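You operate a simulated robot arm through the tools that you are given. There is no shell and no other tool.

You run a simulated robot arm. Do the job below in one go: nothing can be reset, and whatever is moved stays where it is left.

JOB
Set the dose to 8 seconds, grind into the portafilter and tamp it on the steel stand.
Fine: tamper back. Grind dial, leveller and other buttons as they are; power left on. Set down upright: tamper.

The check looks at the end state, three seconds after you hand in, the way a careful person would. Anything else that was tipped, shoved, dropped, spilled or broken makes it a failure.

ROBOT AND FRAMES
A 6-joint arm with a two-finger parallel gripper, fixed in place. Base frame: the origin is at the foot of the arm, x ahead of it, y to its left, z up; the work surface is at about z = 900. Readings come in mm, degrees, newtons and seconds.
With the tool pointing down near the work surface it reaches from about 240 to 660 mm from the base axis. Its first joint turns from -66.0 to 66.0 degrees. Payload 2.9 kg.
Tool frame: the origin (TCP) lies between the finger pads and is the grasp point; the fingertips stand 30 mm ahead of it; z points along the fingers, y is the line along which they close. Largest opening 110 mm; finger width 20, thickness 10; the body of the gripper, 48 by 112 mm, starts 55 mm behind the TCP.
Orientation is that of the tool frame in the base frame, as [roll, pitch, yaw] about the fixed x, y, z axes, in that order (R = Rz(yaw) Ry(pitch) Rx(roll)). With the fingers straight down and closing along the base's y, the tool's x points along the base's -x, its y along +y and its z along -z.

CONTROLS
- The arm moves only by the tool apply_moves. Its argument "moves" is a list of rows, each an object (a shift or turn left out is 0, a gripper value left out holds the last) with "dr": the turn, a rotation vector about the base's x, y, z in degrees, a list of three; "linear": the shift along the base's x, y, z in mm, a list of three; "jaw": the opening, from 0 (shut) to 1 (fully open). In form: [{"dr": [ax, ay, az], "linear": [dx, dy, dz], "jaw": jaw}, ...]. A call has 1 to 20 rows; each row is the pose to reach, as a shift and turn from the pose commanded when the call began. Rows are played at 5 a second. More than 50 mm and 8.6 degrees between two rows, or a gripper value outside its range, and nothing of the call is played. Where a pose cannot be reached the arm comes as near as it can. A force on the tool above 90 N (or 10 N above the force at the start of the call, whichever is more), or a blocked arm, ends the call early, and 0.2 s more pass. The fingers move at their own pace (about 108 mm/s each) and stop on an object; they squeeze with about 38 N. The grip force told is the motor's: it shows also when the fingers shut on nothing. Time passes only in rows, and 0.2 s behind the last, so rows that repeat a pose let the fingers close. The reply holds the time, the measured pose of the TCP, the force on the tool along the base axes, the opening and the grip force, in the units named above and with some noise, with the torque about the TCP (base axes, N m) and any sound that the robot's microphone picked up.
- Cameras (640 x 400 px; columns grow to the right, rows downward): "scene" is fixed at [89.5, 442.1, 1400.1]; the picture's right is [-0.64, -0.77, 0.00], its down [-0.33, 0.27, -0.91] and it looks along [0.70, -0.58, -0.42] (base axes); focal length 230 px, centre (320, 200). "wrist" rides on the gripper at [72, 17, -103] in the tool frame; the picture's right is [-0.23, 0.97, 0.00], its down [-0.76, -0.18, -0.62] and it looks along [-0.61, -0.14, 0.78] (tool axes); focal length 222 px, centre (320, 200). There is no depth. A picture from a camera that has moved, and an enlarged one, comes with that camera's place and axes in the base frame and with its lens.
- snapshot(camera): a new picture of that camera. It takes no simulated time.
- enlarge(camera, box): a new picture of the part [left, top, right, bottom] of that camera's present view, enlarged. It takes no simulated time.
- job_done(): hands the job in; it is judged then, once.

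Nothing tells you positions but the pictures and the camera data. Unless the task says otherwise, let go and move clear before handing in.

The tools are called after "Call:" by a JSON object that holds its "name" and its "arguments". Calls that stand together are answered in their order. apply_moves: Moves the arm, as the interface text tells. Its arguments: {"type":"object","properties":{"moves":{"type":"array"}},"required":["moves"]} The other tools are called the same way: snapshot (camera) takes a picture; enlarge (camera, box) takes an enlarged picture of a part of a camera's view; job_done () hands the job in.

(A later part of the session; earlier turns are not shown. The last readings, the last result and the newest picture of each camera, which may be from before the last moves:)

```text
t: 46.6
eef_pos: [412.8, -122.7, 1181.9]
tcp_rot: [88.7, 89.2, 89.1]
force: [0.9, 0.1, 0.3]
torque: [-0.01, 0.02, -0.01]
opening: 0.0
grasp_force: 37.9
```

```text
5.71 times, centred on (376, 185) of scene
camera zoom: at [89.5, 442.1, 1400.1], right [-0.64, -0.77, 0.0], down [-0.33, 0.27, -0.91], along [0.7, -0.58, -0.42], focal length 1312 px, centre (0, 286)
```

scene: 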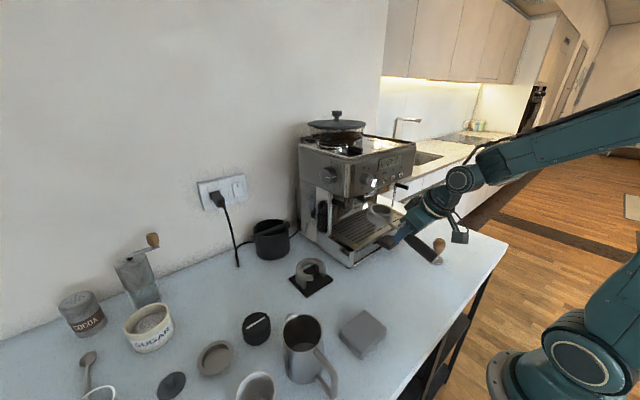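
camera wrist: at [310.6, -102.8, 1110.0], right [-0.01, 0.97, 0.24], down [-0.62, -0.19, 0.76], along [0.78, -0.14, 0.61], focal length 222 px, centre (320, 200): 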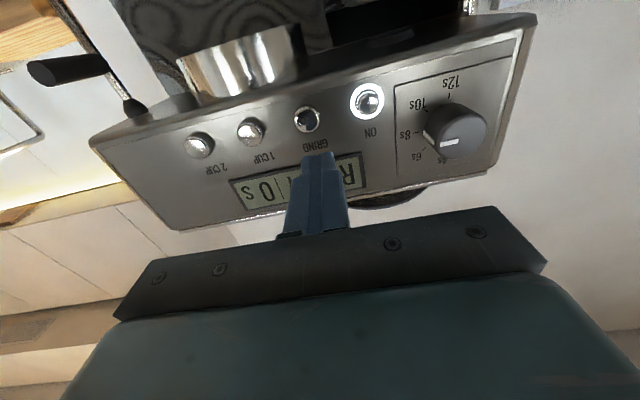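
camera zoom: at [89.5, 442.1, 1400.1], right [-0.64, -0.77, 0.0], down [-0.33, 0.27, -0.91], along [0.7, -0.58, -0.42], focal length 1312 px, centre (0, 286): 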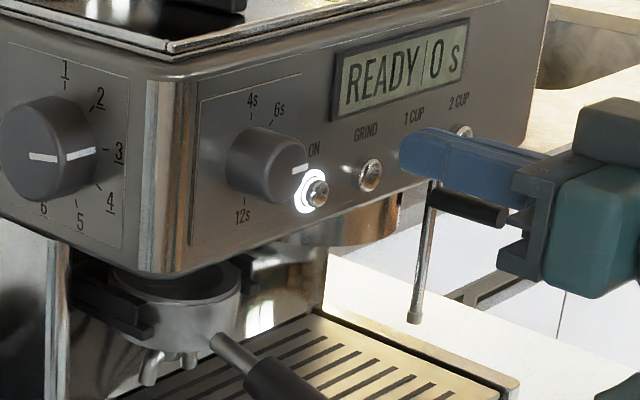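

Call:
{"name": "apply_moves", "arguments": {"moves": [{"linear": [4, 0.5, -8], "jaw": 0.0}, {"linear": [8, 0.5, -16], "jaw": 0.0}, {"linear": [11, 0.7, -24], "jaw": 0.0}, {"linear": [11, 0.7, -24], "jaw": 0.0}]}}

Call:
{"name": "enlarge", "arguments": {"camera": "wrist", "box": [240, 80, 400, 180]}}

Call:
{"name": "enlarge", "arguments": {"camera": "scene", "box": [340, 150, 420, 200]}}

```text
t: 47.6
eef_pos: [425.6, -119.5, 1157.6]
tcp_rot: [94.9, 89.2, 95.2]
force: [0.2, 0.7, -0.3]
torque: [-0.04, 0.01, -0.01]
opening: 0.1
grasp_force: 38.3
```

```text
4.00 times, centred on (320, 130) of wrist
camera zoom: at [321.5, -101.5, 1085.8], right [-0.01, 0.97, 0.24], down [-0.62, -0.19, 0.76], along [0.78, -0.14, 0.6], focal length 888 px, centre (320, 480)
```

zoom: 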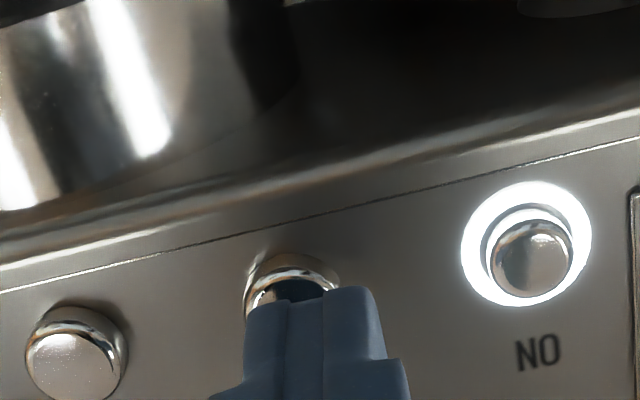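

```text
8.00 times, centred on (380, 175) of scene
camera zoom: at [89.5, 442.1, 1400.1], right [-0.64, -0.77, 0.0], down [-0.33, 0.27, -0.91], along [0.7, -0.58, -0.42], focal length 1837 px, centre (-160, 400)
```

zoom: 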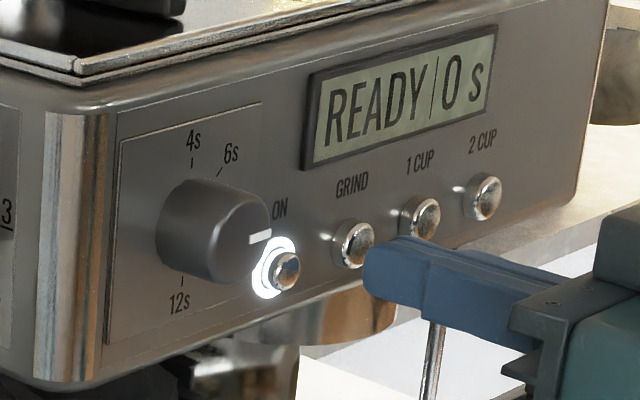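

The fingertip needs to go about 5 mm further to -y to centre on GRIND. I'll correct, then approach and press gently.

Call:
{"name": "apply_moves", "arguments": {"moves": [{"linear": [2, -5, -0.5], "jaw": 0.0}, {"linear": [5, -5, -0.5], "jaw": 0.0}, {"linear": [8, -5, -0.5], "jaw": 0.0}, {"linear": [8, -5, -0.5], "jaw": 0.0}]}}

Call:
{"name": "enlarge", "arguments": {"camera": "wrist", "box": [240, 80, 400, 180]}}

Call:
{"name": "enlarge", "arguments": {"camera": "scene", "box": [340, 150, 420, 200]}}

```text
t: 48.6
eef_pos: [432.8, -124.8, 1156.8]
tcp_rot: [94.2, 89.2, 94.6]
force: [-0.3, -1.0, 0.4]
torque: [0.02, -0.01, 0.0]
opening: 0.0
grasp_force: 37.5
```

```text
4.00 times, centred on (320, 130) of wrist
camera zoom: at [329.3, -106.5, 1085.4], right [-0.01, 0.97, 0.24], down [-0.62, -0.19, 0.76], along [0.78, -0.14, 0.6], focal length 888 px, centre (320, 480)
```

zoom: 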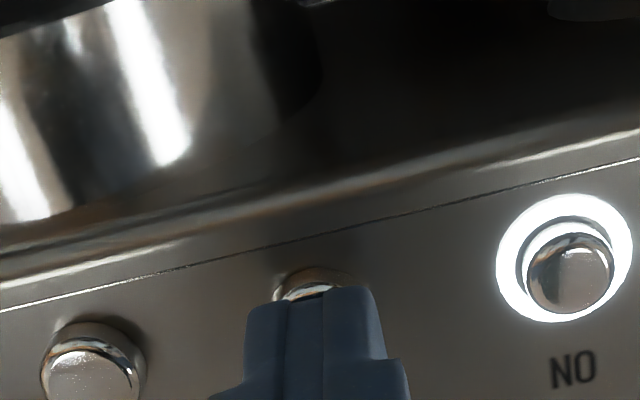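

```text
8.00 times, centred on (380, 175) of scene
camera zoom: at [89.5, 442.1, 1400.1], right [-0.64, -0.77, 0.0], down [-0.33, 0.27, -0.91], along [0.7, -0.58, -0.42], focal length 1837 px, centre (-160, 400)
```

zoom: 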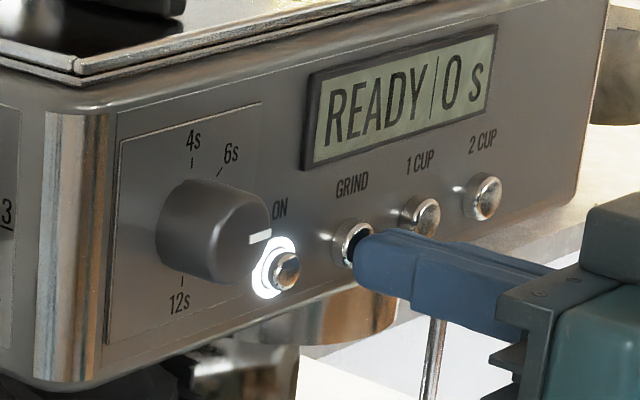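

Call:
{"name": "apply_moves", "arguments": {"moves": [{"linear": [1.5, 0, 0], "jaw": 0.0}, {"linear": [3, 0, 0], "jaw": 0.0}, {"linear": [4, 0, 0], "jaw": 0.0}]}}

Call:
{"name": "enlarge", "arguments": {"camera": "scene", "box": [340, 150, 420, 200]}}

```text
t: 49.4
eef_pos: [435.9, -124.4, 1157.1]
tcp_rot: [94.9, 89.2, 95.3]
force: [-0.9, -0.5, -0.6]
torque: [0.0, 0.02, 0.0]
opening: 0.3
grasp_force: 37.5
```

```text
8.00 times, centred on (380, 175) of scene
camera zoom: at [89.5, 442.1, 1400.1], right [-0.64, -0.77, 0.0], down [-0.33, 0.27, -0.91], along [0.7, -0.58, -0.42], focal length 1837 px, centre (-160, 400)
```

zoom: 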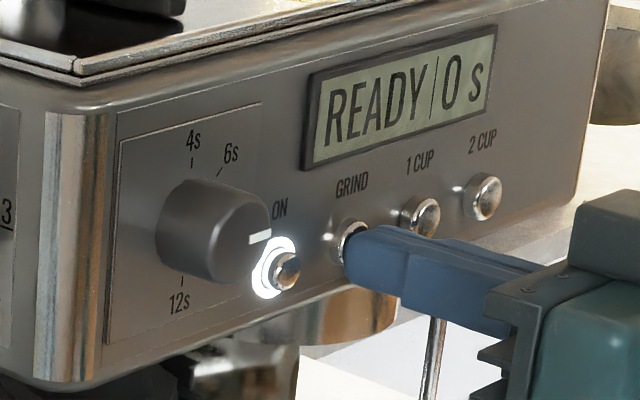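

Call:
{"name": "apply_moves", "arguments": {"moves": [{"linear": [1, 0, 0], "jaw": 0.0}, {"linear": [2, 0, 0], "jaw": 0.0}, {"linear": [3, 0, 0], "jaw": 0.0}]}}

Call:
{"name": "enlarge", "arguments": {"camera": "scene", "box": [340, 150, 420, 200]}}

```text
t: 50.2
eef_pos: [439.4, -125.5, 1157.6]
tcp_rot: [93.7, 89.2, 94.1]
force: [-6.8, 1.5, -0.1]
torque: [0.05, -0.02, 0.06]
opening: 0.0
grasp_force: 37.6
heard: click
```

```text
8.00 times, centred on (380, 175) of scene
camera zoom: at [89.3, 442.1, 1400.1], right [-0.64, -0.77, 0.0], down [-0.33, 0.27, -0.91], along [0.7, -0.58, -0.42], focal length 1837 px, centre (-160, 400)
```

zoom: 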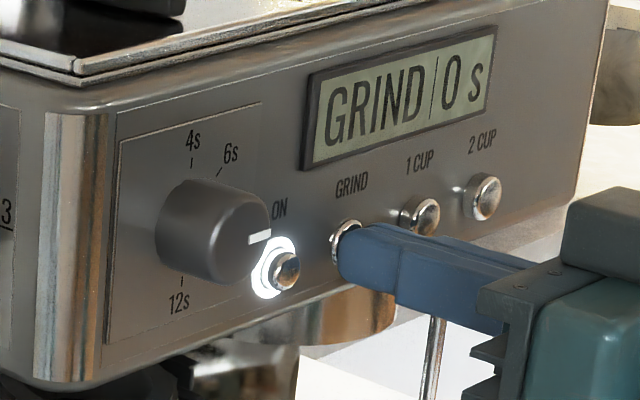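

A click, and the display shows GRIND. I'll retreat from the button and wait out the 8-second grind.

Call:
{"name": "apply_moves", "arguments": {"moves": [{"linear": [-3, 0, 0], "jaw": 0.0}, {"linear": [-7, 0, 0], "jaw": 0.0}, {"linear": [-12, 0, 0], "jaw": 0.0}, {"linear": [-15, 0, 5], "jaw": 0.0}, {"linear": [-18, 0, 15], "jaw": 0.0}, {"linear": [-20, 0, 25], "jaw": 0.0}, {"linear": [-20, 0, 25], "jaw": 0.0}, {"linear": [-20, 0, 25], "jaw": 0.0}, {"linear": [-20, 0, 25], "jaw": 0.0}, {"linear": [-20, 0, 25], "jaw": 0.0}]}}

Call:
{"name": "enlarge", "arguments": {"camera": "scene", "box": [330, 150, 426, 210]}}

```text
t: 52.4
eef_pos: [418.6, -125.5, 1183.1]
tcp_rot: [94.2, 89.1, 94.7]
force: [0.2, -0.3, 0.3]
torque: [0.04, 0.01, 0.0]
opening: 0.3
grasp_force: 38.2
```

```text
6.67 times, centred on (378, 180) of scene
camera zoom: at [89.5, 442.1, 1400.1], right [-0.64, -0.77, 0.0], down [-0.33, 0.27, -0.91], along [0.7, -0.58, -0.42], focal length 1531 px, centre (-67, 333)
```

zoom: 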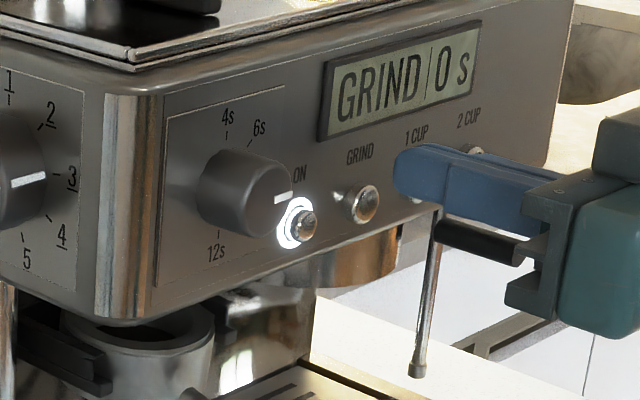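

Call:
{"name": "apply_moves", "arguments": {"moves": [{"linear": [0, 0, 0], "jaw": 0.0}, {"linear": [0, 0, 0], "jaw": 0.0}, {"linear": [0, 0, 0], "jaw": 0.0}, {"linear": [0, 0, 0], "jaw": 0.0}, {"linear": [0, 0, 0], "jaw": 0.0}, {"linear": [0, 0, 0], "jaw": 0.0}, {"linear": [0, 0, 0], "jaw": 0.0}, {"linear": [0, 0, 0], "jaw": 0.0}, {"linear": [0, 0, 0], "jaw": 0.0}, {"linear": [0, 0, 0], "jaw": 0.0}]}}

Call:
{"name": "enlarge", "arguments": {"camera": "scene", "box": [330, 150, 426, 210]}}

Call:
{"name": "enlarge", "arguments": {"camera": "scene", "box": [330, 185, 378, 215]}}

```text
t: 54.6
eef_pos: [418.5, -125.7, 1182.9]
tcp_rot: [94.1, 89.2, 94.5]
force: [-0.1, -0.3, 0.4]
torque: [-0.04, 0.02, 0.0]
opening: 0.0
grasp_force: 37.6
```

```text
6.67 times, centred on (378, 180) of scene
camera zoom: at [89.5, 442.1, 1400.1], right [-0.64, -0.77, 0.0], down [-0.33, 0.27, -0.91], along [0.7, -0.58, -0.42], focal length 1531 px, centre (-67, 333)
```

zoom: 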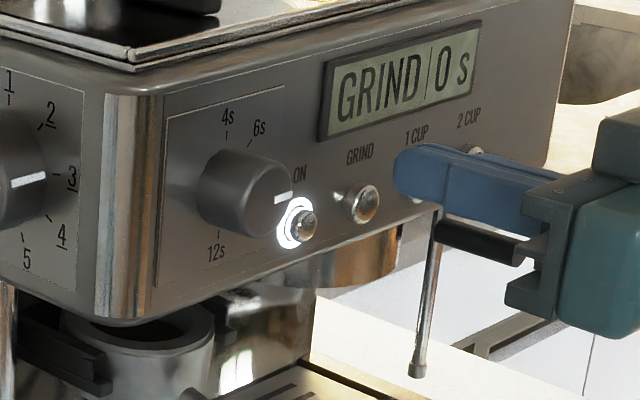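

```text
13.33 times, centred on (354, 200) of scene
camera zoom: at [89.5, 442.1, 1400.1], right [-0.64, -0.77, 0.0], down [-0.33, 0.27, -0.91], along [0.7, -0.58, -0.42], focal length 3062 px, centre (-133, 200)
```

zoom: 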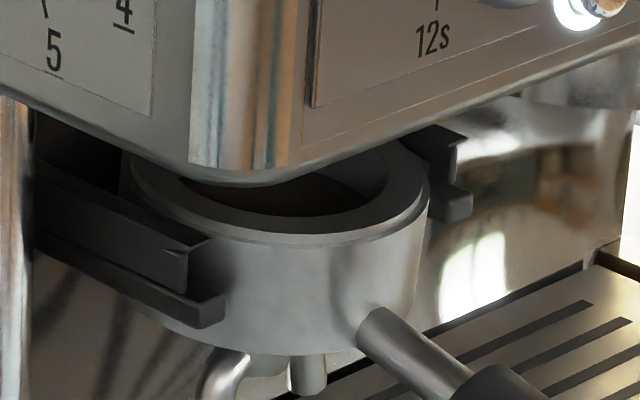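

Grounds are appearing in the basket and the display still shows GRIND, so I'll keep waiting until it finishes.

Call:
{"name": "apply_moves", "arguments": {"moves": [{"linear": [0, 0, 0], "jaw": 0.0}, {"linear": [0, 0, 0], "jaw": 0.0}, {"linear": [0, 0, 0], "jaw": 0.0}, {"linear": [0, 0, 0], "jaw": 0.0}, {"linear": [0, 0, 0], "jaw": 0.0}, {"linear": [0, 0, 0], "jaw": 0.0}, {"linear": [0, 0, 0], "jaw": 0.0}, {"linear": [0, 0, 0], "jaw": 0.0}, {"linear": [0, 0, 0], "jaw": 0.0}, {"linear": [0, 0, 0], "jaw": 0.0}, {"linear": [0, 0, 0], "jaw": 0.0}, {"linear": [0, 0, 0], "jaw": 0.0}, {"linear": [0, 0, 0], "jaw": 0.0}, {"linear": [0, 0, 0], "jaw": 0.0}, {"linear": [0, 0, 0], "jaw": 0.0}, {"linear": [0, 0, 0], "jaw": 0.0}, {"linear": [0, 0, 0], "jaw": 0.0}, {"linear": [0, 0, 0], "jaw": 0.0}, {"linear": [0, 0, 0], "jaw": 0.0}, {"linear": [0, 0, 0], "jaw": 0.0}]}}

Call:
{"name": "enlarge", "arguments": {"camera": "scene", "box": [330, 150, 426, 210]}}

Call:
{"name": "enlarge", "arguments": {"camera": "scene", "box": [330, 185, 378, 215]}}

```text
t: 58.8
eef_pos: [420.1, -125.1, 1182.1]
tcp_rot: [94.0, 89.2, 94.5]
force: [0.2, 0.1, -0.6]
torque: [0.01, -0.01, -0.01]
opening: 0.0
grasp_force: 38.0
```

```text
6.67 times, centred on (378, 180) of scene
camera zoom: at [89.5, 442.1, 1400.1], right [-0.64, -0.77, 0.0], down [-0.33, 0.27, -0.91], along [0.7, -0.58, -0.42], focal length 1531 px, centre (-67, 333)
```

zoom: 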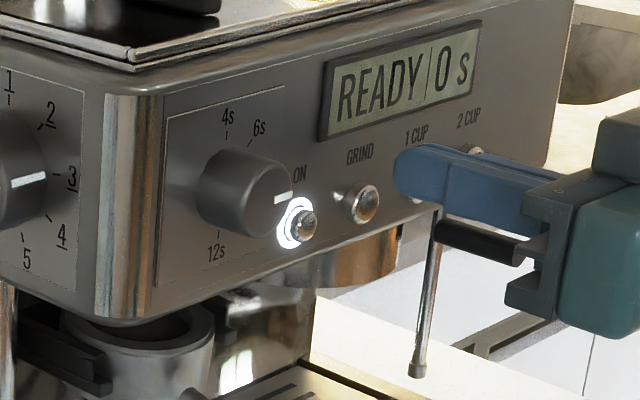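

```text
13.33 times, centred on (354, 200) of scene
camera zoom: at [89.5, 442.1, 1400.1], right [-0.64, -0.77, 0.0], down [-0.33, 0.27, -0.91], along [0.7, -0.58, -0.42], focal length 3062 px, centre (-133, 200)
```

zoom: 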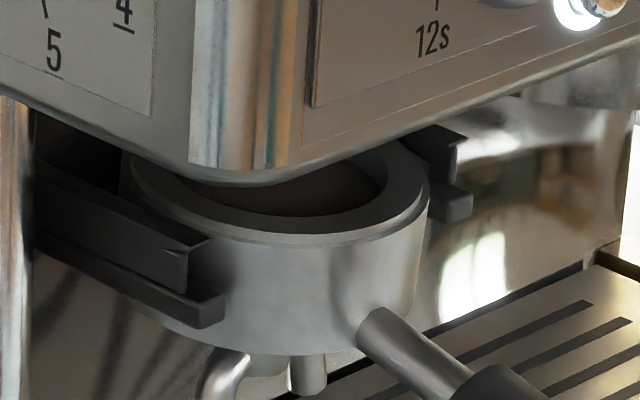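

The display is back to READY and the basket is filled. Now I'll return to the handle by reversing my earlier path, with the jaws open.

Call:
{"name": "apply_moves", "arguments": {"moves": [{"linear": [-8, 4, 2], "dr": [0, 7.5, 0], "jaw": 0.0}, {"linear": [-18, 12, 5], "dr": [0, 15, 0], "jaw": 0.0}, {"linear": [-27, 22, 10], "dr": [0, 22.5, 0], "jaw": 0.1}, {"linear": [-36, 34, 14], "dr": [0, 30, 0], "jaw": 0.2}, {"linear": [-46, 46, 14], "dr": [0, 37.5, 0], "jaw": 0.3}, {"linear": [-56, 58, 10], "dr": [0, 45, 0], "jaw": 0.4}, {"linear": [-66, 68, 5], "dr": [0, 52.5, 0], "jaw": 0.5}, {"linear": [-76, 78, 0], "dr": [0, 60, 0], "jaw": 0.6}, {"linear": [-76, 78, 0], "dr": [0, 60, 0], "jaw": 0.6}]}}

Call:
{"name": "snapshot", "arguments": {"camera": "wrist"}}

Call:
{"name": "enlarge", "arguments": {"camera": "wrist", "box": [250, 130, 410, 230]}}

```text
t: 60.8
eef_pos: [343.1, -47.2, 1182.0]
tcp_rot: [179.0, 29.9, 179.1]
force: [-0.6, -0.2, 0.3]
torque: [0.06, 0.01, -0.03]
opening: 66.0
grasp_force: 0.0
```

```text
taken
camera wrist: at [229.5, -28.6, 1236.0], right [0.21, 0.97, 0.13], down [0.35, -0.19, 0.92], along [0.91, -0.14, -0.38], focal length 222 px, centre (320, 200)
```

wrist: 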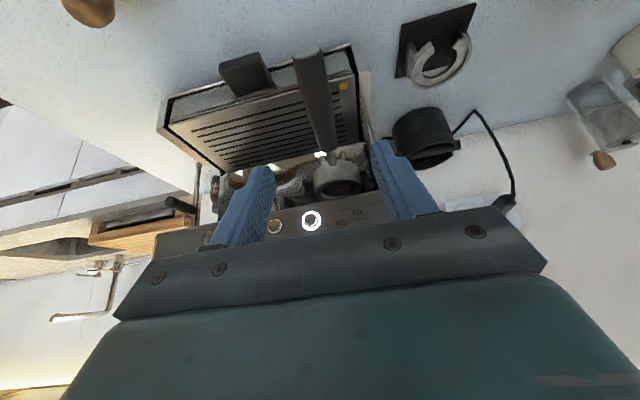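

```text
4.00 times, centred on (330, 180) of wrist
camera zoom: at [229.5, -28.6, 1236.0], right [0.21, 0.97, 0.13], down [0.35, -0.19, 0.92], along [0.91, -0.14, -0.38], focal length 888 px, centre (280, 280)
```

zoom: 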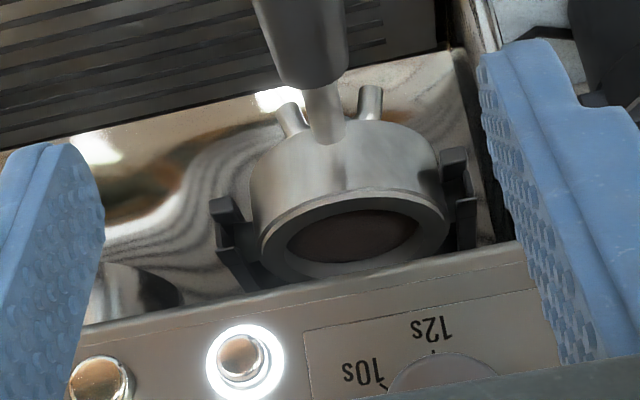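

The portafilter sits squarely in the fork with coffee in it. I'll descend along the tool axis to re-grip the handle nearer the ferrule.

Call:
{"name": "apply_moves", "arguments": {"moves": [{"linear": [10, 0, -15], "jaw": 0.6}, {"linear": [35, 0, -32], "jaw": 0.6}, {"linear": [60, 0.2, -50], "jaw": 0.6}, {"linear": [84, 0.4, -69.5], "jaw": 0.6}, {"linear": [95, 0.4, -88], "jaw": 0.6}, {"linear": [105, 0.4, -107], "jaw": 0.6}, {"linear": [105, 0.4, -107], "jaw": 0.6}]}}

Call:
{"name": "enlarge", "arguments": {"camera": "wrist", "box": [240, 130, 400, 230]}}

Call:
{"name": "enlarge", "arguments": {"camera": "scene", "box": [320, 170, 416, 230]}}

```text
t: 62.4
eef_pos: [448.3, -45.2, 1074.9]
tcp_rot: [179.1, 29.9, 179.1]
force: [-0.2, -1.4, -0.3]
torque: [-0.04, -0.03, -0.02]
opening: 65.9
grasp_force: 0.0
```

```text
4.00 times, centred on (320, 180) of wrist
camera zoom: at [334.8, -27.4, 1128.9], right [0.2, 0.97, 0.13], down [0.35, -0.19, 0.92], along [0.92, -0.14, -0.38], focal length 888 px, centre (320, 280)
```

zoom: 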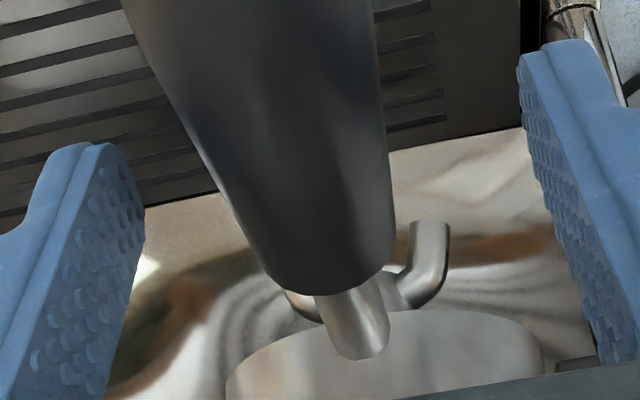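

```text
6.67 times, centred on (368, 200) of scene
camera zoom: at [89.5, 442.1, 1400.1], right [-0.64, -0.77, 0.0], down [-0.33, 0.27, -0.91], along [0.7, -0.58, -0.42], focal length 1531 px, centre (0, 200)
```

zoom: 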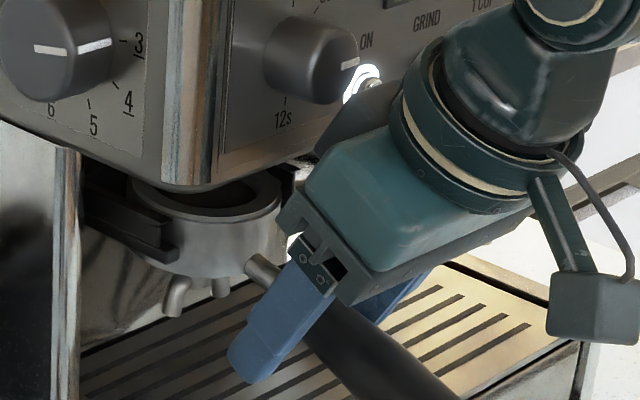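

Centred on the handle just behind the ferrule. I'll close the jaws.

Call:
{"name": "apply_moves", "arguments": {"moves": [{"linear": [0, 0, 0], "jaw": 0.4}, {"linear": [0, 0, 0], "jaw": 0.2}, {"linear": [0, 0, 0], "jaw": 0.1}, {"linear": [0, 0, 0], "jaw": 0.1}]}}

```text
t: 63.4
eef_pos: [449.8, -46.9, 1073.9]
tcp_rot: [179.2, 29.9, 179.1]
force: [0.0, -7.9, -0.5]
torque: [-0.08, -0.06, -0.48]
opening: 29.5
grasp_force: 38.7
```

Call:
{"name": "apply_moves", "arguments": {"moves": [{"linear": [0, -0.6, 0.3], "jaw": 0.1}, {"linear": [0, -1.0, 0.6], "jaw": 0.1}, {"linear": [0, -1.0, 0.6], "jaw": 0.1}]}}

```text
t: 64.2
eef_pos: [447.8, -47.5, 1075.0]
tcp_rot: [179.0, 29.8, 179.1]
force: [1.1, -1.9, 0.1]
torque: [0.05, 0.2, -0.16]
opening: 29.4
grasp_force: 38.0
```

Call:
{"name": "apply_moves", "arguments": {"moves": [{"linear": [-3, 0, 0.3], "jaw": 0.1}, {"linear": [-6, 0, 0.3], "jaw": 0.1}, {"linear": [-9, 0, 0.3], "jaw": 0.1}, {"linear": [-12, 0, 0.3], "jaw": 0.1}]}}

Call:
{"name": "enlarge", "arguments": {"camera": "scene", "box": [335, 190, 367, 210]}}

```text
t: 65.2
eef_pos: [436.6, -48.6, 1074.5]
tcp_rot: [179.2, 29.8, 179.1]
force: [1.0, 0.2, -2.9]
torque: [0.11, 0.56, 0.05]
opening: 29.3
grasp_force: 38.0
```

```text
16.00 times, centred on (351, 200) of scene
camera zoom: at [89.7, 442.1, 1400.1], right [-0.64, -0.77, 0.0], down [-0.33, 0.27, -0.91], along [0.7, -0.58, -0.42], focal length 3674 px, centre (-176, 200)
```

zoom: 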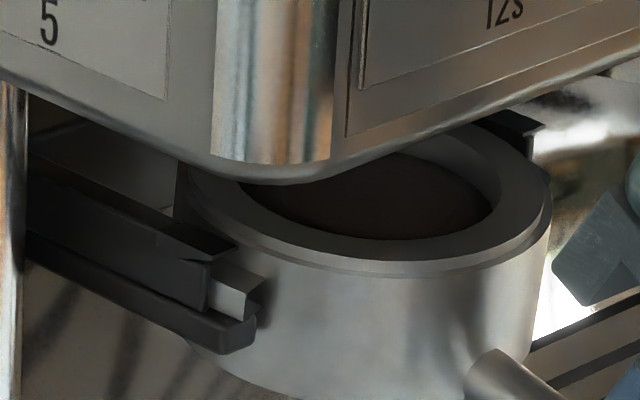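

Sliding out smoothly. I'll keep pulling straight back at a moderate pace until it's clear of the machine.

Call:
{"name": "apply_moves", "arguments": {"moves": [{"linear": [-6, 0, 0.3], "jaw": 0.1}, {"linear": [-12, 0, 0.6], "jaw": 0.1}, {"linear": [-18, 0, 1], "jaw": 0.1}, {"linear": [-25, 0, 1], "jaw": 0.1}, {"linear": [-33, 0, 1], "jaw": 0.1}, {"linear": [-42, 0, 1], "jaw": 0.1}, {"linear": [-52, 0, 1], "jaw": 0.1}, {"linear": [-62, 0, 1], "jaw": 0.1}, {"linear": [-72, 0, 1], "jaw": 0.1}, {"linear": [-82, 0, 1], "jaw": 0.1}, {"linear": [-91, 0, 1], "jaw": 0.1}, {"linear": [-98, 0, 1], "jaw": 0.1}, {"linear": [-100, 0, 1], "jaw": 0.1}, {"linear": [-100, 0, 1], "jaw": 0.1}]}}

Call:
{"name": "enlarge", "arguments": {"camera": "scene", "box": [330, 175, 442, 245]}}

Call:
{"name": "enlarge", "arguments": {"camera": "wrist", "box": [240, 150, 400, 250]}}

```text
t: 68.2
eef_pos: [337.1, -47.8, 1076.9]
tcp_rot: [179.0, 30.0, 179.1]
force: [0.1, 0.4, 0.5]
torque: [0.04, 0.3, 0.02]
opening: 29.4
grasp_force: 38.1
```

```text
5.71 times, centred on (386, 210) of scene
camera zoom: at [89.6, 442.1, 1400.1], right [-0.64, -0.77, 0.0], down [-0.33, 0.27, -0.91], along [0.7, -0.58, -0.42], focal length 1312 px, centre (-57, 143)
```

zoom: 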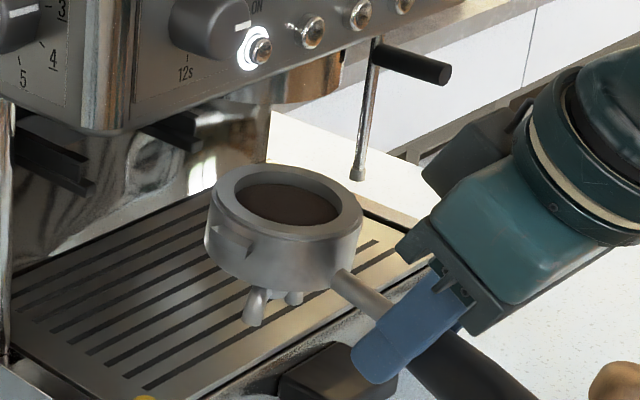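

```text
4.00 times, centred on (320, 200) of wrist
camera zoom: at [222.9, -29.1, 1130.8], right [0.2, 0.97, 0.13], down [0.35, -0.19, 0.92], along [0.91, -0.14, -0.38], focal length 888 px, centre (320, 200)
```

zoom: 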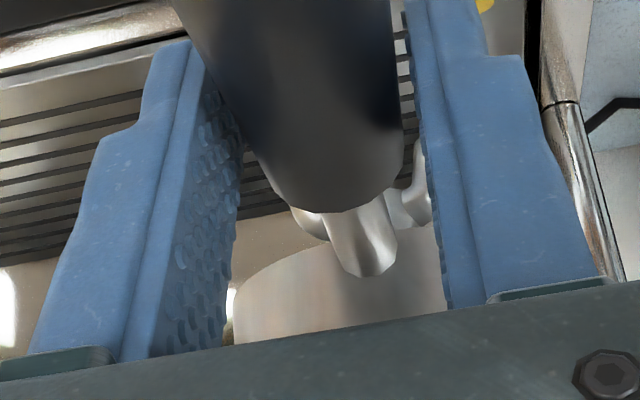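

The portafilter is out, level, with coffee inside. Before placing it on the stand, I'll measure how it sits in the grip now.

Call:
{"name": "enlarge", "arguments": {"camera": "scene", "box": [350, 190, 414, 230]}}

Call:
{"name": "snapshot", "arguments": {"camera": "wrist"}}

Call:
{"name": "apply_moves", "arguments": {"moves": [{"linear": [0, 0, 0], "jaw": 0.1}]}}

```text
10.00 times, centred on (382, 210) of scene
camera zoom: at [89.6, 442.1, 1400.1], right [-0.64, -0.77, 0.0], down [-0.33, 0.27, -0.91], along [0.7, -0.58, -0.42], focal length 2296 px, centre (-300, 100)
```

zoom: 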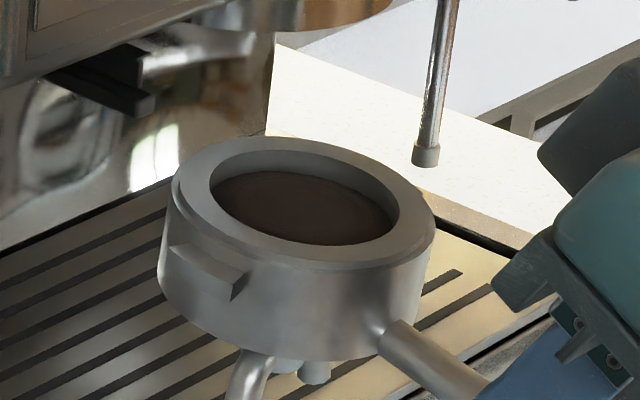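

```text
taken
camera wrist: at [222.9, -29.1, 1130.8], right [0.2, 0.97, 0.13], down [0.35, -0.19, 0.92], along [0.91, -0.14, -0.38], focal length 222 px, centre (320, 200)
```

wrist: 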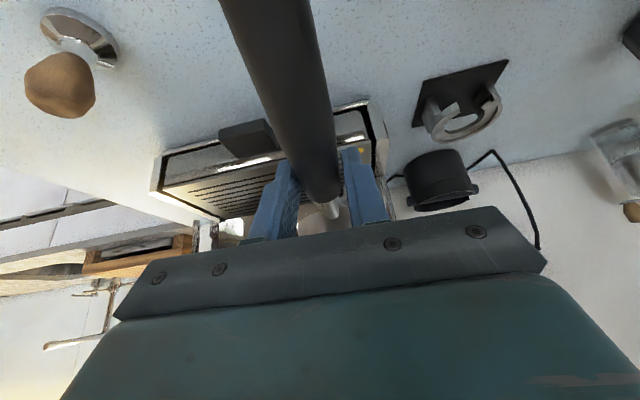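

```text
t: 68.6
eef_pos: [336.6, -47.2, 1077.2]
tcp_rot: [179.1, 29.9, 179.1]
force: [-0.7, -1.0, 0.9]
torque: [0.02, 0.31, -0.01]
opening: 29.4
grasp_force: 37.7
```

Call:
{"name": "enlarge", "arguments": {"camera": "wrist", "box": [396, 50, 524, 150]}}

Call:
{"name": "enlarge", "arguments": {"camera": "scene", "box": [279, 248, 343, 308]}}

```text
4.00 times, centred on (460, 100) of wrist
camera zoom: at [222.9, -29.1, 1130.8], right [0.2, 0.97, 0.13], down [0.35, -0.19, 0.92], along [0.91, -0.14, -0.38], focal length 888 px, centre (-240, 600)
```

zoom: 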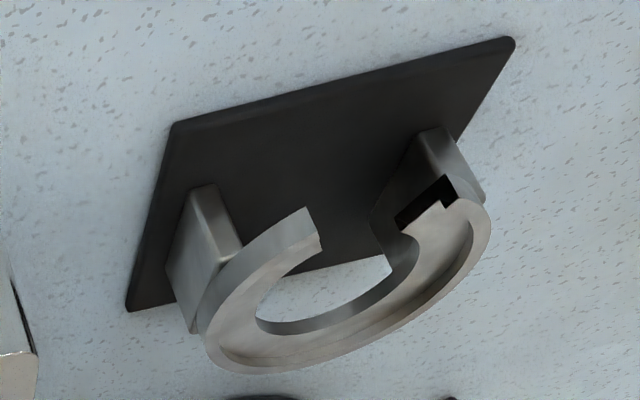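

```text
6.67 times, centred on (311, 278) of scene
camera zoom: at [89.6, 442.1, 1400.1], right [-0.64, -0.77, 0.0], down [-0.33, 0.27, -0.91], along [0.7, -0.58, -0.42], focal length 1531 px, centre (380, -320)
```

zoom: 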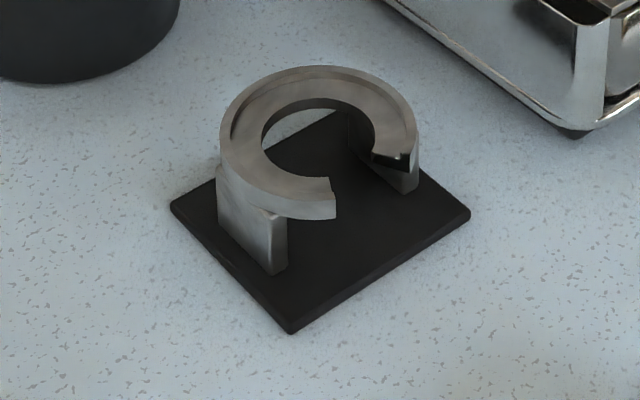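

The stand is a C-ring with a recessed ledge, centred near (500,138). I'll carry the portafilter back smoothly the same way, without lowering it yet.

Call:
{"name": "apply_moves", "arguments": {"moves": [{"linear": [0, 5, 0], "jaw": 0.1}, {"linear": [0, 14, 0], "jaw": 0.1}, {"linear": [0, 26, 0], "jaw": 0.1}, {"linear": [0, 40, 0], "jaw": 0.1}, {"linear": [0, 55, 0], "jaw": 0.1}, {"linear": [0, 70, 0], "jaw": 0.1}, {"linear": [0, 85, 0], "jaw": 0.1}, {"linear": [0, 100, 0], "jaw": 0.1}, {"linear": [0, 115, 0], "jaw": 0.1}, {"linear": [0, 130, 0], "jaw": 0.1}, {"linear": [0, 145, 0], "jaw": 0.1}, {"linear": [0, 158, 0], "jaw": 0.1}, {"linear": [0, 169, 0], "jaw": 0.1}, {"linear": [0, 177, 0], "jaw": 0.1}, {"linear": [0, 182, 0], "jaw": 0.1}, {"linear": [0, 183, 0], "jaw": 0.1}, {"linear": [0, 183, 0], "jaw": 0.1}]}}

Call:
{"name": "apply_moves", "arguments": {"moves": [{"linear": [4, 0, 0], "jaw": 0.1}, {"linear": [12, 0, -2], "jaw": 0.1}, {"linear": [24, 0, -8], "jaw": 0.1}, {"linear": [38, 0, -16], "jaw": 0.1}, {"linear": [52, 0, -26], "jaw": 0.1}, {"linear": [64, 0, -37], "jaw": 0.1}, {"linear": [73, 0, -48], "jaw": 0.1}, {"linear": [78, 0, -57], "jaw": 0.1}, {"linear": [80, 0, -62], "jaw": 0.1}, {"linear": [80, 0, -62], "jaw": 0.1}, {"linear": [80, 0, -62], "jaw": 0.1}]}}

Call:
{"name": "enlarge", "arguments": {"camera": "scene", "box": [260, 210, 356, 270]}}

Call:
{"name": "snapshot", "arguments": {"camera": "scene"}}

```text
t: 72.2
eef_pos: [335.6, 133.5, 1075.8]
tcp_rot: [179.1, 29.8, 179.2]
force: [0.0, -0.1, -0.9]
torque: [0.01, 0.33, -0.01]
opening: 29.6
grasp_force: 37.9
```

```text
t: 74.6
eef_pos: [416.5, 135.2, 1014.4]
tcp_rot: [178.9, 29.9, 179.0]
force: [0.3, -0.7, -0.4]
torque: [-0.02, 0.34, -0.02]
opening: 29.5
grasp_force: 37.9
```

```text
6.67 times, centred on (308, 240) of scene
camera zoom: at [89.6, 442.1, 1400.1], right [-0.64, -0.77, 0.0], down [-0.33, 0.27, -0.91], along [0.7, -0.58, -0.42], focal length 1531 px, centre (400, -67)
```

zoom: 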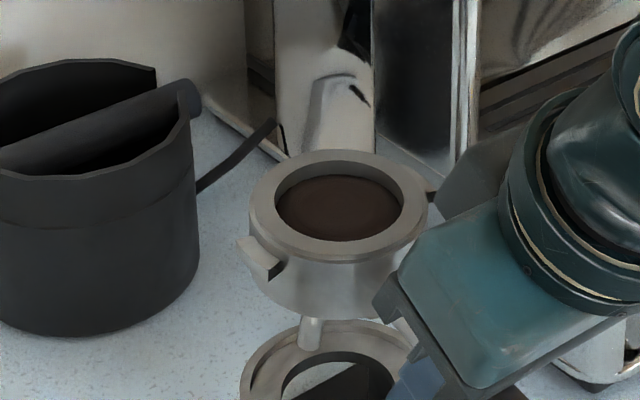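

```text
taken
```

scene: 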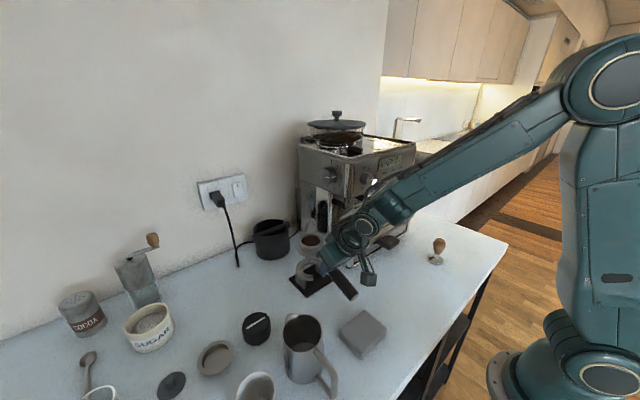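

Hovering above the stand with alignment looking right to within about 2 mm. I'll lower part-way and compare with the original seated picture.

Call:
{"name": "apply_moves", "arguments": {"moves": [{"linear": [0, 0, -5], "jaw": 0.1}, {"linear": [0, 0, -14], "jaw": 0.1}, {"linear": [0, 0, -25], "jaw": 0.1}, {"linear": [0, 0, -35], "jaw": 0.1}, {"linear": [0, 0, -42], "jaw": 0.1}, {"linear": [0, 0, -45], "jaw": 0.1}, {"linear": [0, 0, -45], "jaw": 0.1}]}}

Call:
{"name": "enlarge", "arguments": {"camera": "scene", "box": [279, 230, 343, 270]}}

Call:
{"name": "enlarge", "arguments": {"camera": "scene", "box": [240, 210, 400, 310]}}

Call:
{"name": "enlarge", "arguments": {"camera": "wrist", "box": [240, 110, 400, 210]}}

```text
t: 76.2
eef_pos: [416.9, 134.7, 969.3]
tcp_rot: [179.2, 29.9, 179.1]
force: [-1.4, -0.1, -0.4]
torque: [-0.01, 0.33, 0.01]
opening: 29.3
grasp_force: 38.3
```

```text
10.00 times, centred on (311, 250) of scene
camera zoom: at [89.6, 442.1, 1400.1], right [-0.64, -0.77, 0.0], down [-0.33, 0.27, -0.91], along [0.7, -0.58, -0.42], focal length 2296 px, centre (410, -300)
```

zoom: 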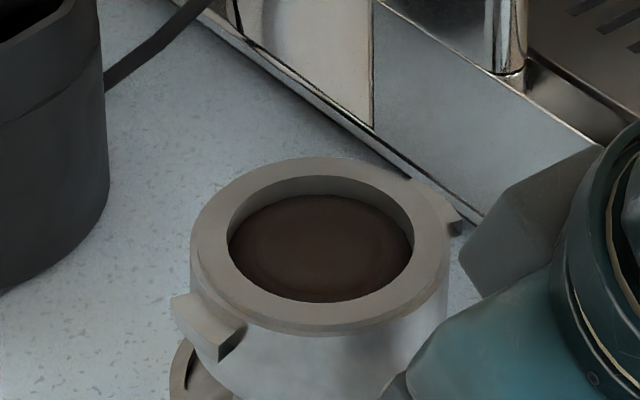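

```text
4.00 times, centred on (320, 260) of scene
camera zoom: at [89.6, 442.1, 1400.1], right [-0.64, -0.77, 0.0], down [-0.33, 0.27, -0.91], along [0.7, -0.58, -0.42], focal length 918 px, centre (320, -40)
```

zoom: 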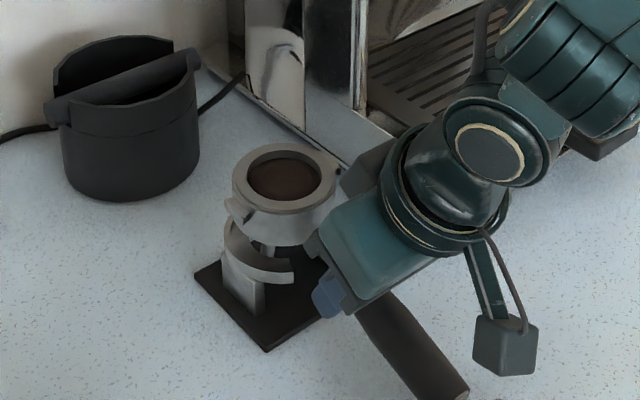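

```text
4.00 times, centred on (320, 160) of wrist
camera zoom: at [302.6, 153.6, 1023.7], right [0.2, 0.97, 0.13], down [0.35, -0.19, 0.92], along [0.92, -0.14, -0.38], focal length 888 px, centre (320, 360)
```

zoom: 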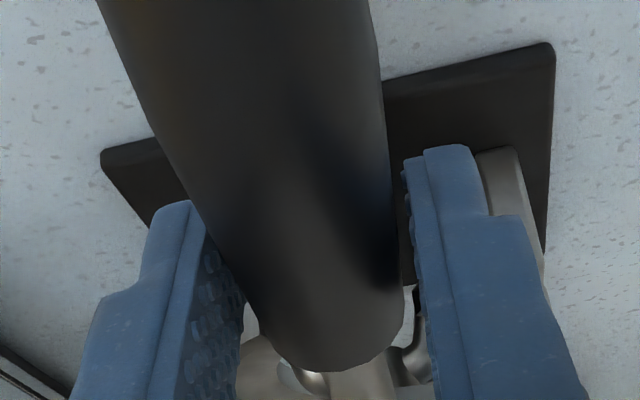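

It matches the original alignment within about 1 mm, and the seat should be about 19 mm below. I'll lower gently, watching for contact.

Call:
{"name": "apply_moves", "arguments": {"moves": [{"linear": [0.3, 0.3, -4], "jaw": 0.1}, {"linear": [0.5, 0.3, -9], "jaw": 0.1}, {"linear": [0.5, 0.3, -13], "jaw": 0.1}, {"linear": [0.5, 0.3, -15], "jaw": 0.1}, {"linear": [0.5, 0.3, -15], "jaw": 0.1}]}}

Call:
{"name": "enlarge", "arguments": {"camera": "scene", "box": [279, 240, 343, 280]}}

```text
t: 77.4
eef_pos: [416.7, 134.2, 955.5]
tcp_rot: [179.0, 30.0, 179.1]
force: [-0.2, 0.7, -0.2]
torque: [0.01, 0.31, -0.02]
opening: 29.5
grasp_force: 37.7
```

```text
10.00 times, centred on (311, 260) of scene
camera zoom: at [89.6, 442.1, 1400.1], right [-0.64, -0.77, 0.0], down [-0.33, 0.27, -0.91], along [0.7, -0.58, -0.42], focal length 2296 px, centre (410, -400)
```

zoom: 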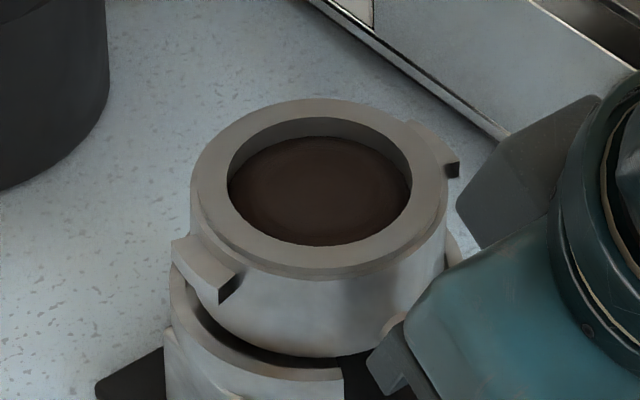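

Call:
{"name": "apply_moves", "arguments": {"moves": [{"linear": [0.5, 0.5, -1.5], "jaw": 0.1}, {"linear": [0.7, 0.7, -3], "jaw": 0.1}, {"linear": [0.7, 0.7, -4], "jaw": 0.1}, {"linear": [0.7, 0.7, -4], "jaw": 0.1}]}}

Call:
{"name": "enlarge", "arguments": {"camera": "scene", "box": [279, 240, 343, 280]}}

```text
t: 78.4
eef_pos: [418.3, 135.4, 952.3]
tcp_rot: [179.1, 30.0, 179.1]
force: [-3.6, -1.1, 2.7]
torque: [0.01, 1.12, 0.06]
opening: 29.2
grasp_force: 38.1
```

```text
10.00 times, centred on (311, 260) of scene
camera zoom: at [89.4, 442.0, 1400.1], right [-0.64, -0.77, 0.0], down [-0.33, 0.27, -0.91], along [0.7, -0.58, -0.42], focal length 2296 px, centre (410, -400)
```

zoom: 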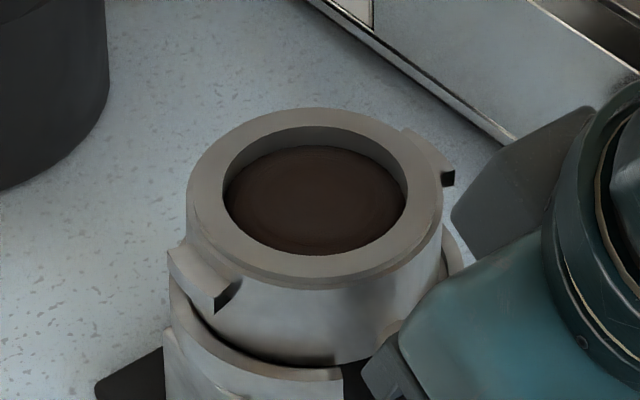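

There's contact with a torque suggesting the handle end is touching something, so I'll check the sponge area.

Call:
{"name": "enlarge", "arguments": {"camera": "scene", "box": [310, 270, 406, 360]}}

Call:
{"name": "snapshot", "arguments": {"camera": "wrist"}}

Call:
{"name": "enlarge", "arguments": {"camera": "scene", "box": [279, 250, 359, 300]}}

```text
4.44 times, centred on (358, 315) of scene
camera zoom: at [89.4, 442.0, 1400.1], right [-0.64, -0.77, 0.0], down [-0.33, 0.27, -0.91], along [0.7, -0.58, -0.42], focal length 1021 px, centre (151, -311)
```

zoom: 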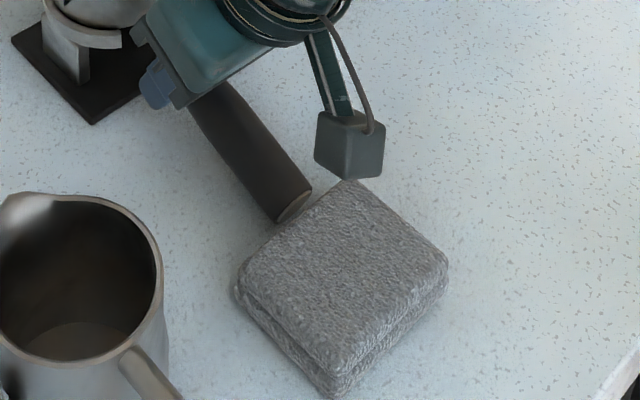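

```text
taken
camera wrist: at [304.1, 154.5, 1005.3], right [0.2, 0.97, 0.13], down [0.35, -0.19, 0.92], along [0.92, -0.14, -0.38], focal length 222 px, centre (320, 200)
```

wrist: 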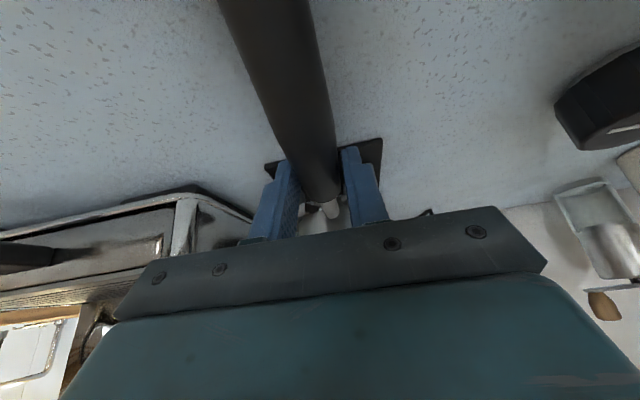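

```text
8.00 times, centred on (319, 275) of scene
camera zoom: at [89.4, 442.0, 1400.1], right [-0.64, -0.77, 0.0], down [-0.33, 0.27, -0.91], along [0.7, -0.58, -0.42], focal length 1837 px, centre (328, -400)
```

zoom: 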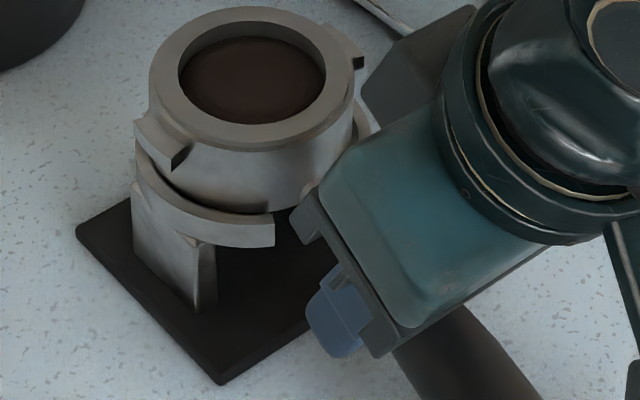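

Call:
{"name": "apply_moves", "arguments": {"moves": [{"linear": [0, 0, 0], "jaw": 0.1}, {"linear": [0, 0, 0], "jaw": 0.1}]}}

Call:
{"name": "apply_moves", "arguments": {"moves": [{"linear": [0.5, 0, -0.7], "jaw": 0.1}, {"linear": [0.5, 0, -0.7], "jaw": 0.1}]}}

Call:
{"name": "enlarge", "arguments": {"camera": "scene", "box": [279, 250, 359, 300]}}

```text
t: 79.0
eef_pos: [418.0, 134.9, 952.3]
tcp_rot: [179.1, 30.0, 179.0]
force: [-3.5, -0.9, 4.7]
torque: [0.07, 0.37, -0.03]
opening: 29.5
grasp_force: 38.1
```

```text
t: 79.6
eef_pos: [417.2, 135.7, 951.2]
tcp_rot: [179.0, 30.2, 179.0]
force: [-14.1, -4.0, 24.6]
torque: [0.05, 0.66, -0.04]
opening: 29.5
grasp_force: 37.9
```

```text
8.00 times, centred on (319, 275) of scene
camera zoom: at [88.8, 441.9, 1400.2], right [-0.64, -0.77, 0.0], down [-0.33, 0.27, -0.91], along [0.7, -0.58, -0.42], focal length 1837 px, centre (328, -400)
```

zoom: 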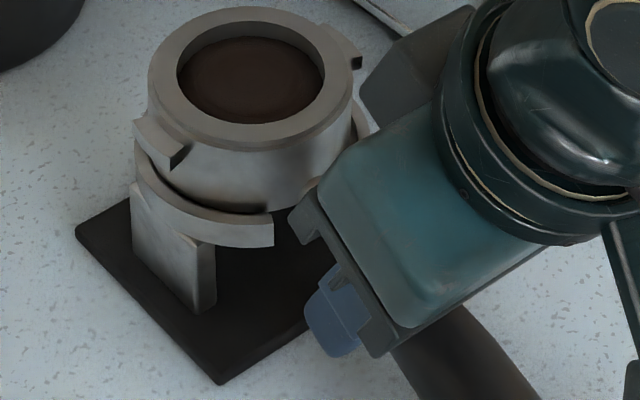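

The reaction (-14 N in x, +25 N in z) shows the body is catching the ring's far lip, so I'm slightly too far in +x/+y. I'll lift 2 mm, shift back and lower again.

Call:
{"name": "apply_moves", "arguments": {"moves": [{"linear": [0, 0, 2.5], "jaw": 0.1}, {"linear": [-1.5, -0.8, 3], "jaw": 0.1}, {"linear": [-2.2, -1.2, 3], "jaw": 0.1}, {"linear": [-2.2, -1.2, 1.5], "jaw": 0.1}, {"linear": [-2.2, -1.2, 0.5], "jaw": 0.1}, {"linear": [-2.2, -1.2, 0.5], "jaw": 0.1}]}}

Call:
{"name": "enlarge", "arguments": {"camera": "scene", "box": [279, 250, 359, 300]}}

```text
t: 81.0
eef_pos: [415.9, 134.9, 951.0]
tcp_rot: [179.1, 30.1, 179.1]
force: [-4.4, 0.4, 8.1]
torque: [-0.09, 0.28, 0.05]
opening: 29.2
grasp_force: 38.3
```

```text
8.00 times, centred on (319, 275) of scene
camera zoom: at [89.3, 442.1, 1400.1], right [-0.64, -0.77, 0.0], down [-0.33, 0.27, -0.91], along [0.7, -0.58, -0.42], focal length 1837 px, centre (328, -400)
```

zoom: 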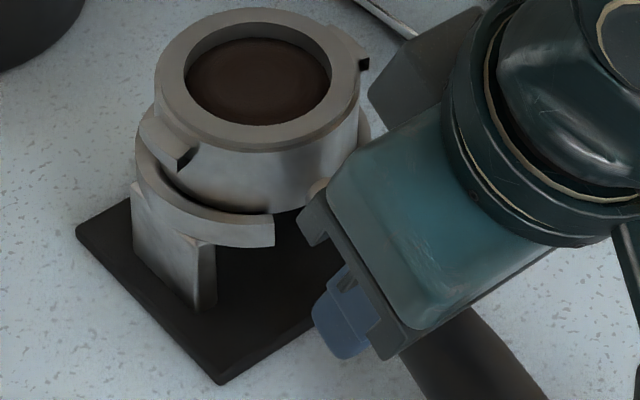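

Call:
{"name": "apply_moves", "arguments": {"moves": [{"linear": [-0.8, 0, 0.3], "jaw": 0.1}, {"linear": [-1.0, 0, -0.5], "jaw": 0.1}, {"linear": [-1.0, 0, -1.0], "jaw": 0.1}, {"linear": [-1.0, 0, -1.0], "jaw": 0.1}]}}

Call:
{"name": "enlarge", "arguments": {"camera": "scene", "box": [240, 210, 400, 310]}}

Call:
{"name": "enlarge", "arguments": {"camera": "scene", "box": [279, 250, 343, 290]}}

```text
t: 82.0
eef_pos: [416.2, 135.1, 952.0]
tcp_rot: [179.0, 30.2, 179.1]
force: [3.1, -1.1, 20.5]
torque: [-0.02, 0.33, 0.0]
opening: 29.4
grasp_force: 38.4
```

```text
4.00 times, centred on (320, 260) of scene
camera zoom: at [89.3, 441.9, 1400.1], right [-0.64, -0.77, 0.0], down [-0.33, 0.27, -0.91], along [0.7, -0.58, -0.42], focal length 918 px, centre (320, -40)
```

zoom: 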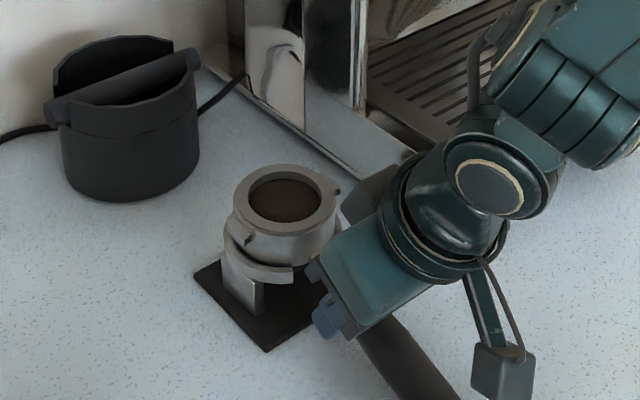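

```text
10.00 times, centred on (311, 270) of scene
camera zoom: at [89.3, 441.9, 1400.1], right [-0.64, -0.77, 0.0], down [-0.33, 0.27, -0.91], along [0.7, -0.58, -0.42], focal length 2296 px, centre (410, -500)
```

zoom: 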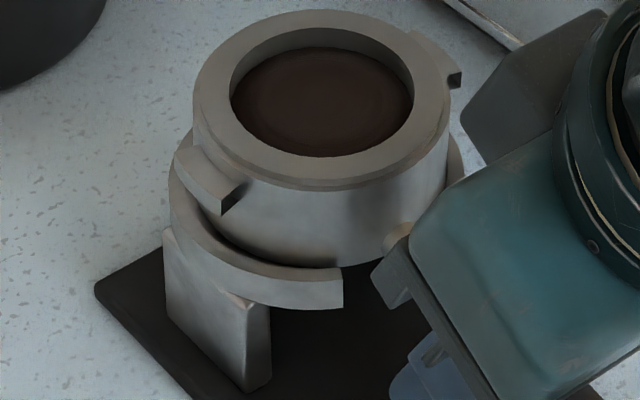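

The load is now purely vertical, but the basket may still be about 2 mm high, resting on the lip. I'll search with small lateral shifts for where it drops in.

Call:
{"name": "apply_moves", "arguments": {"moves": [{"linear": [0, 0, 0.8], "jaw": 0.1}, {"linear": [0.4, 1.0, 0.8], "jaw": 0.1}, {"linear": [0.6, 1.5, 0.8], "jaw": 0.1}, {"linear": [0.6, 1.5, 0.0], "jaw": 0.1}, {"linear": [0.6, 1.5, -0.5], "jaw": 0.1}, {"linear": [0.6, 1.5, -0.5], "jaw": 0.1}]}}

Call:
{"name": "enlarge", "arguments": {"camera": "scene", "box": [279, 250, 343, 290]}}

```text
t: 83.4
eef_pos: [416.1, 134.2, 950.1]
tcp_rot: [179.2, 30.1, 179.1]
force: [-3.5, -10.5, 34.3]
torque: [-0.12, -0.08, -0.07]
opening: 29.7
grasp_force: 38.5
```

```text
10.00 times, centred on (311, 270) of scene
camera zoom: at [89.0, 441.7, 1400.3], right [-0.64, -0.77, 0.0], down [-0.33, 0.27, -0.91], along [0.7, -0.58, -0.42], focal length 2296 px, centre (410, -500)
```

zoom: 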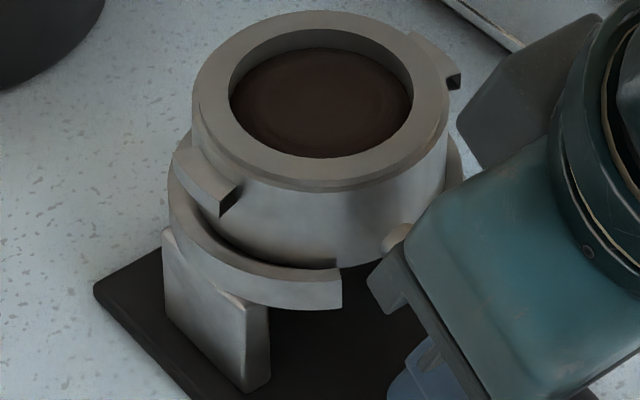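

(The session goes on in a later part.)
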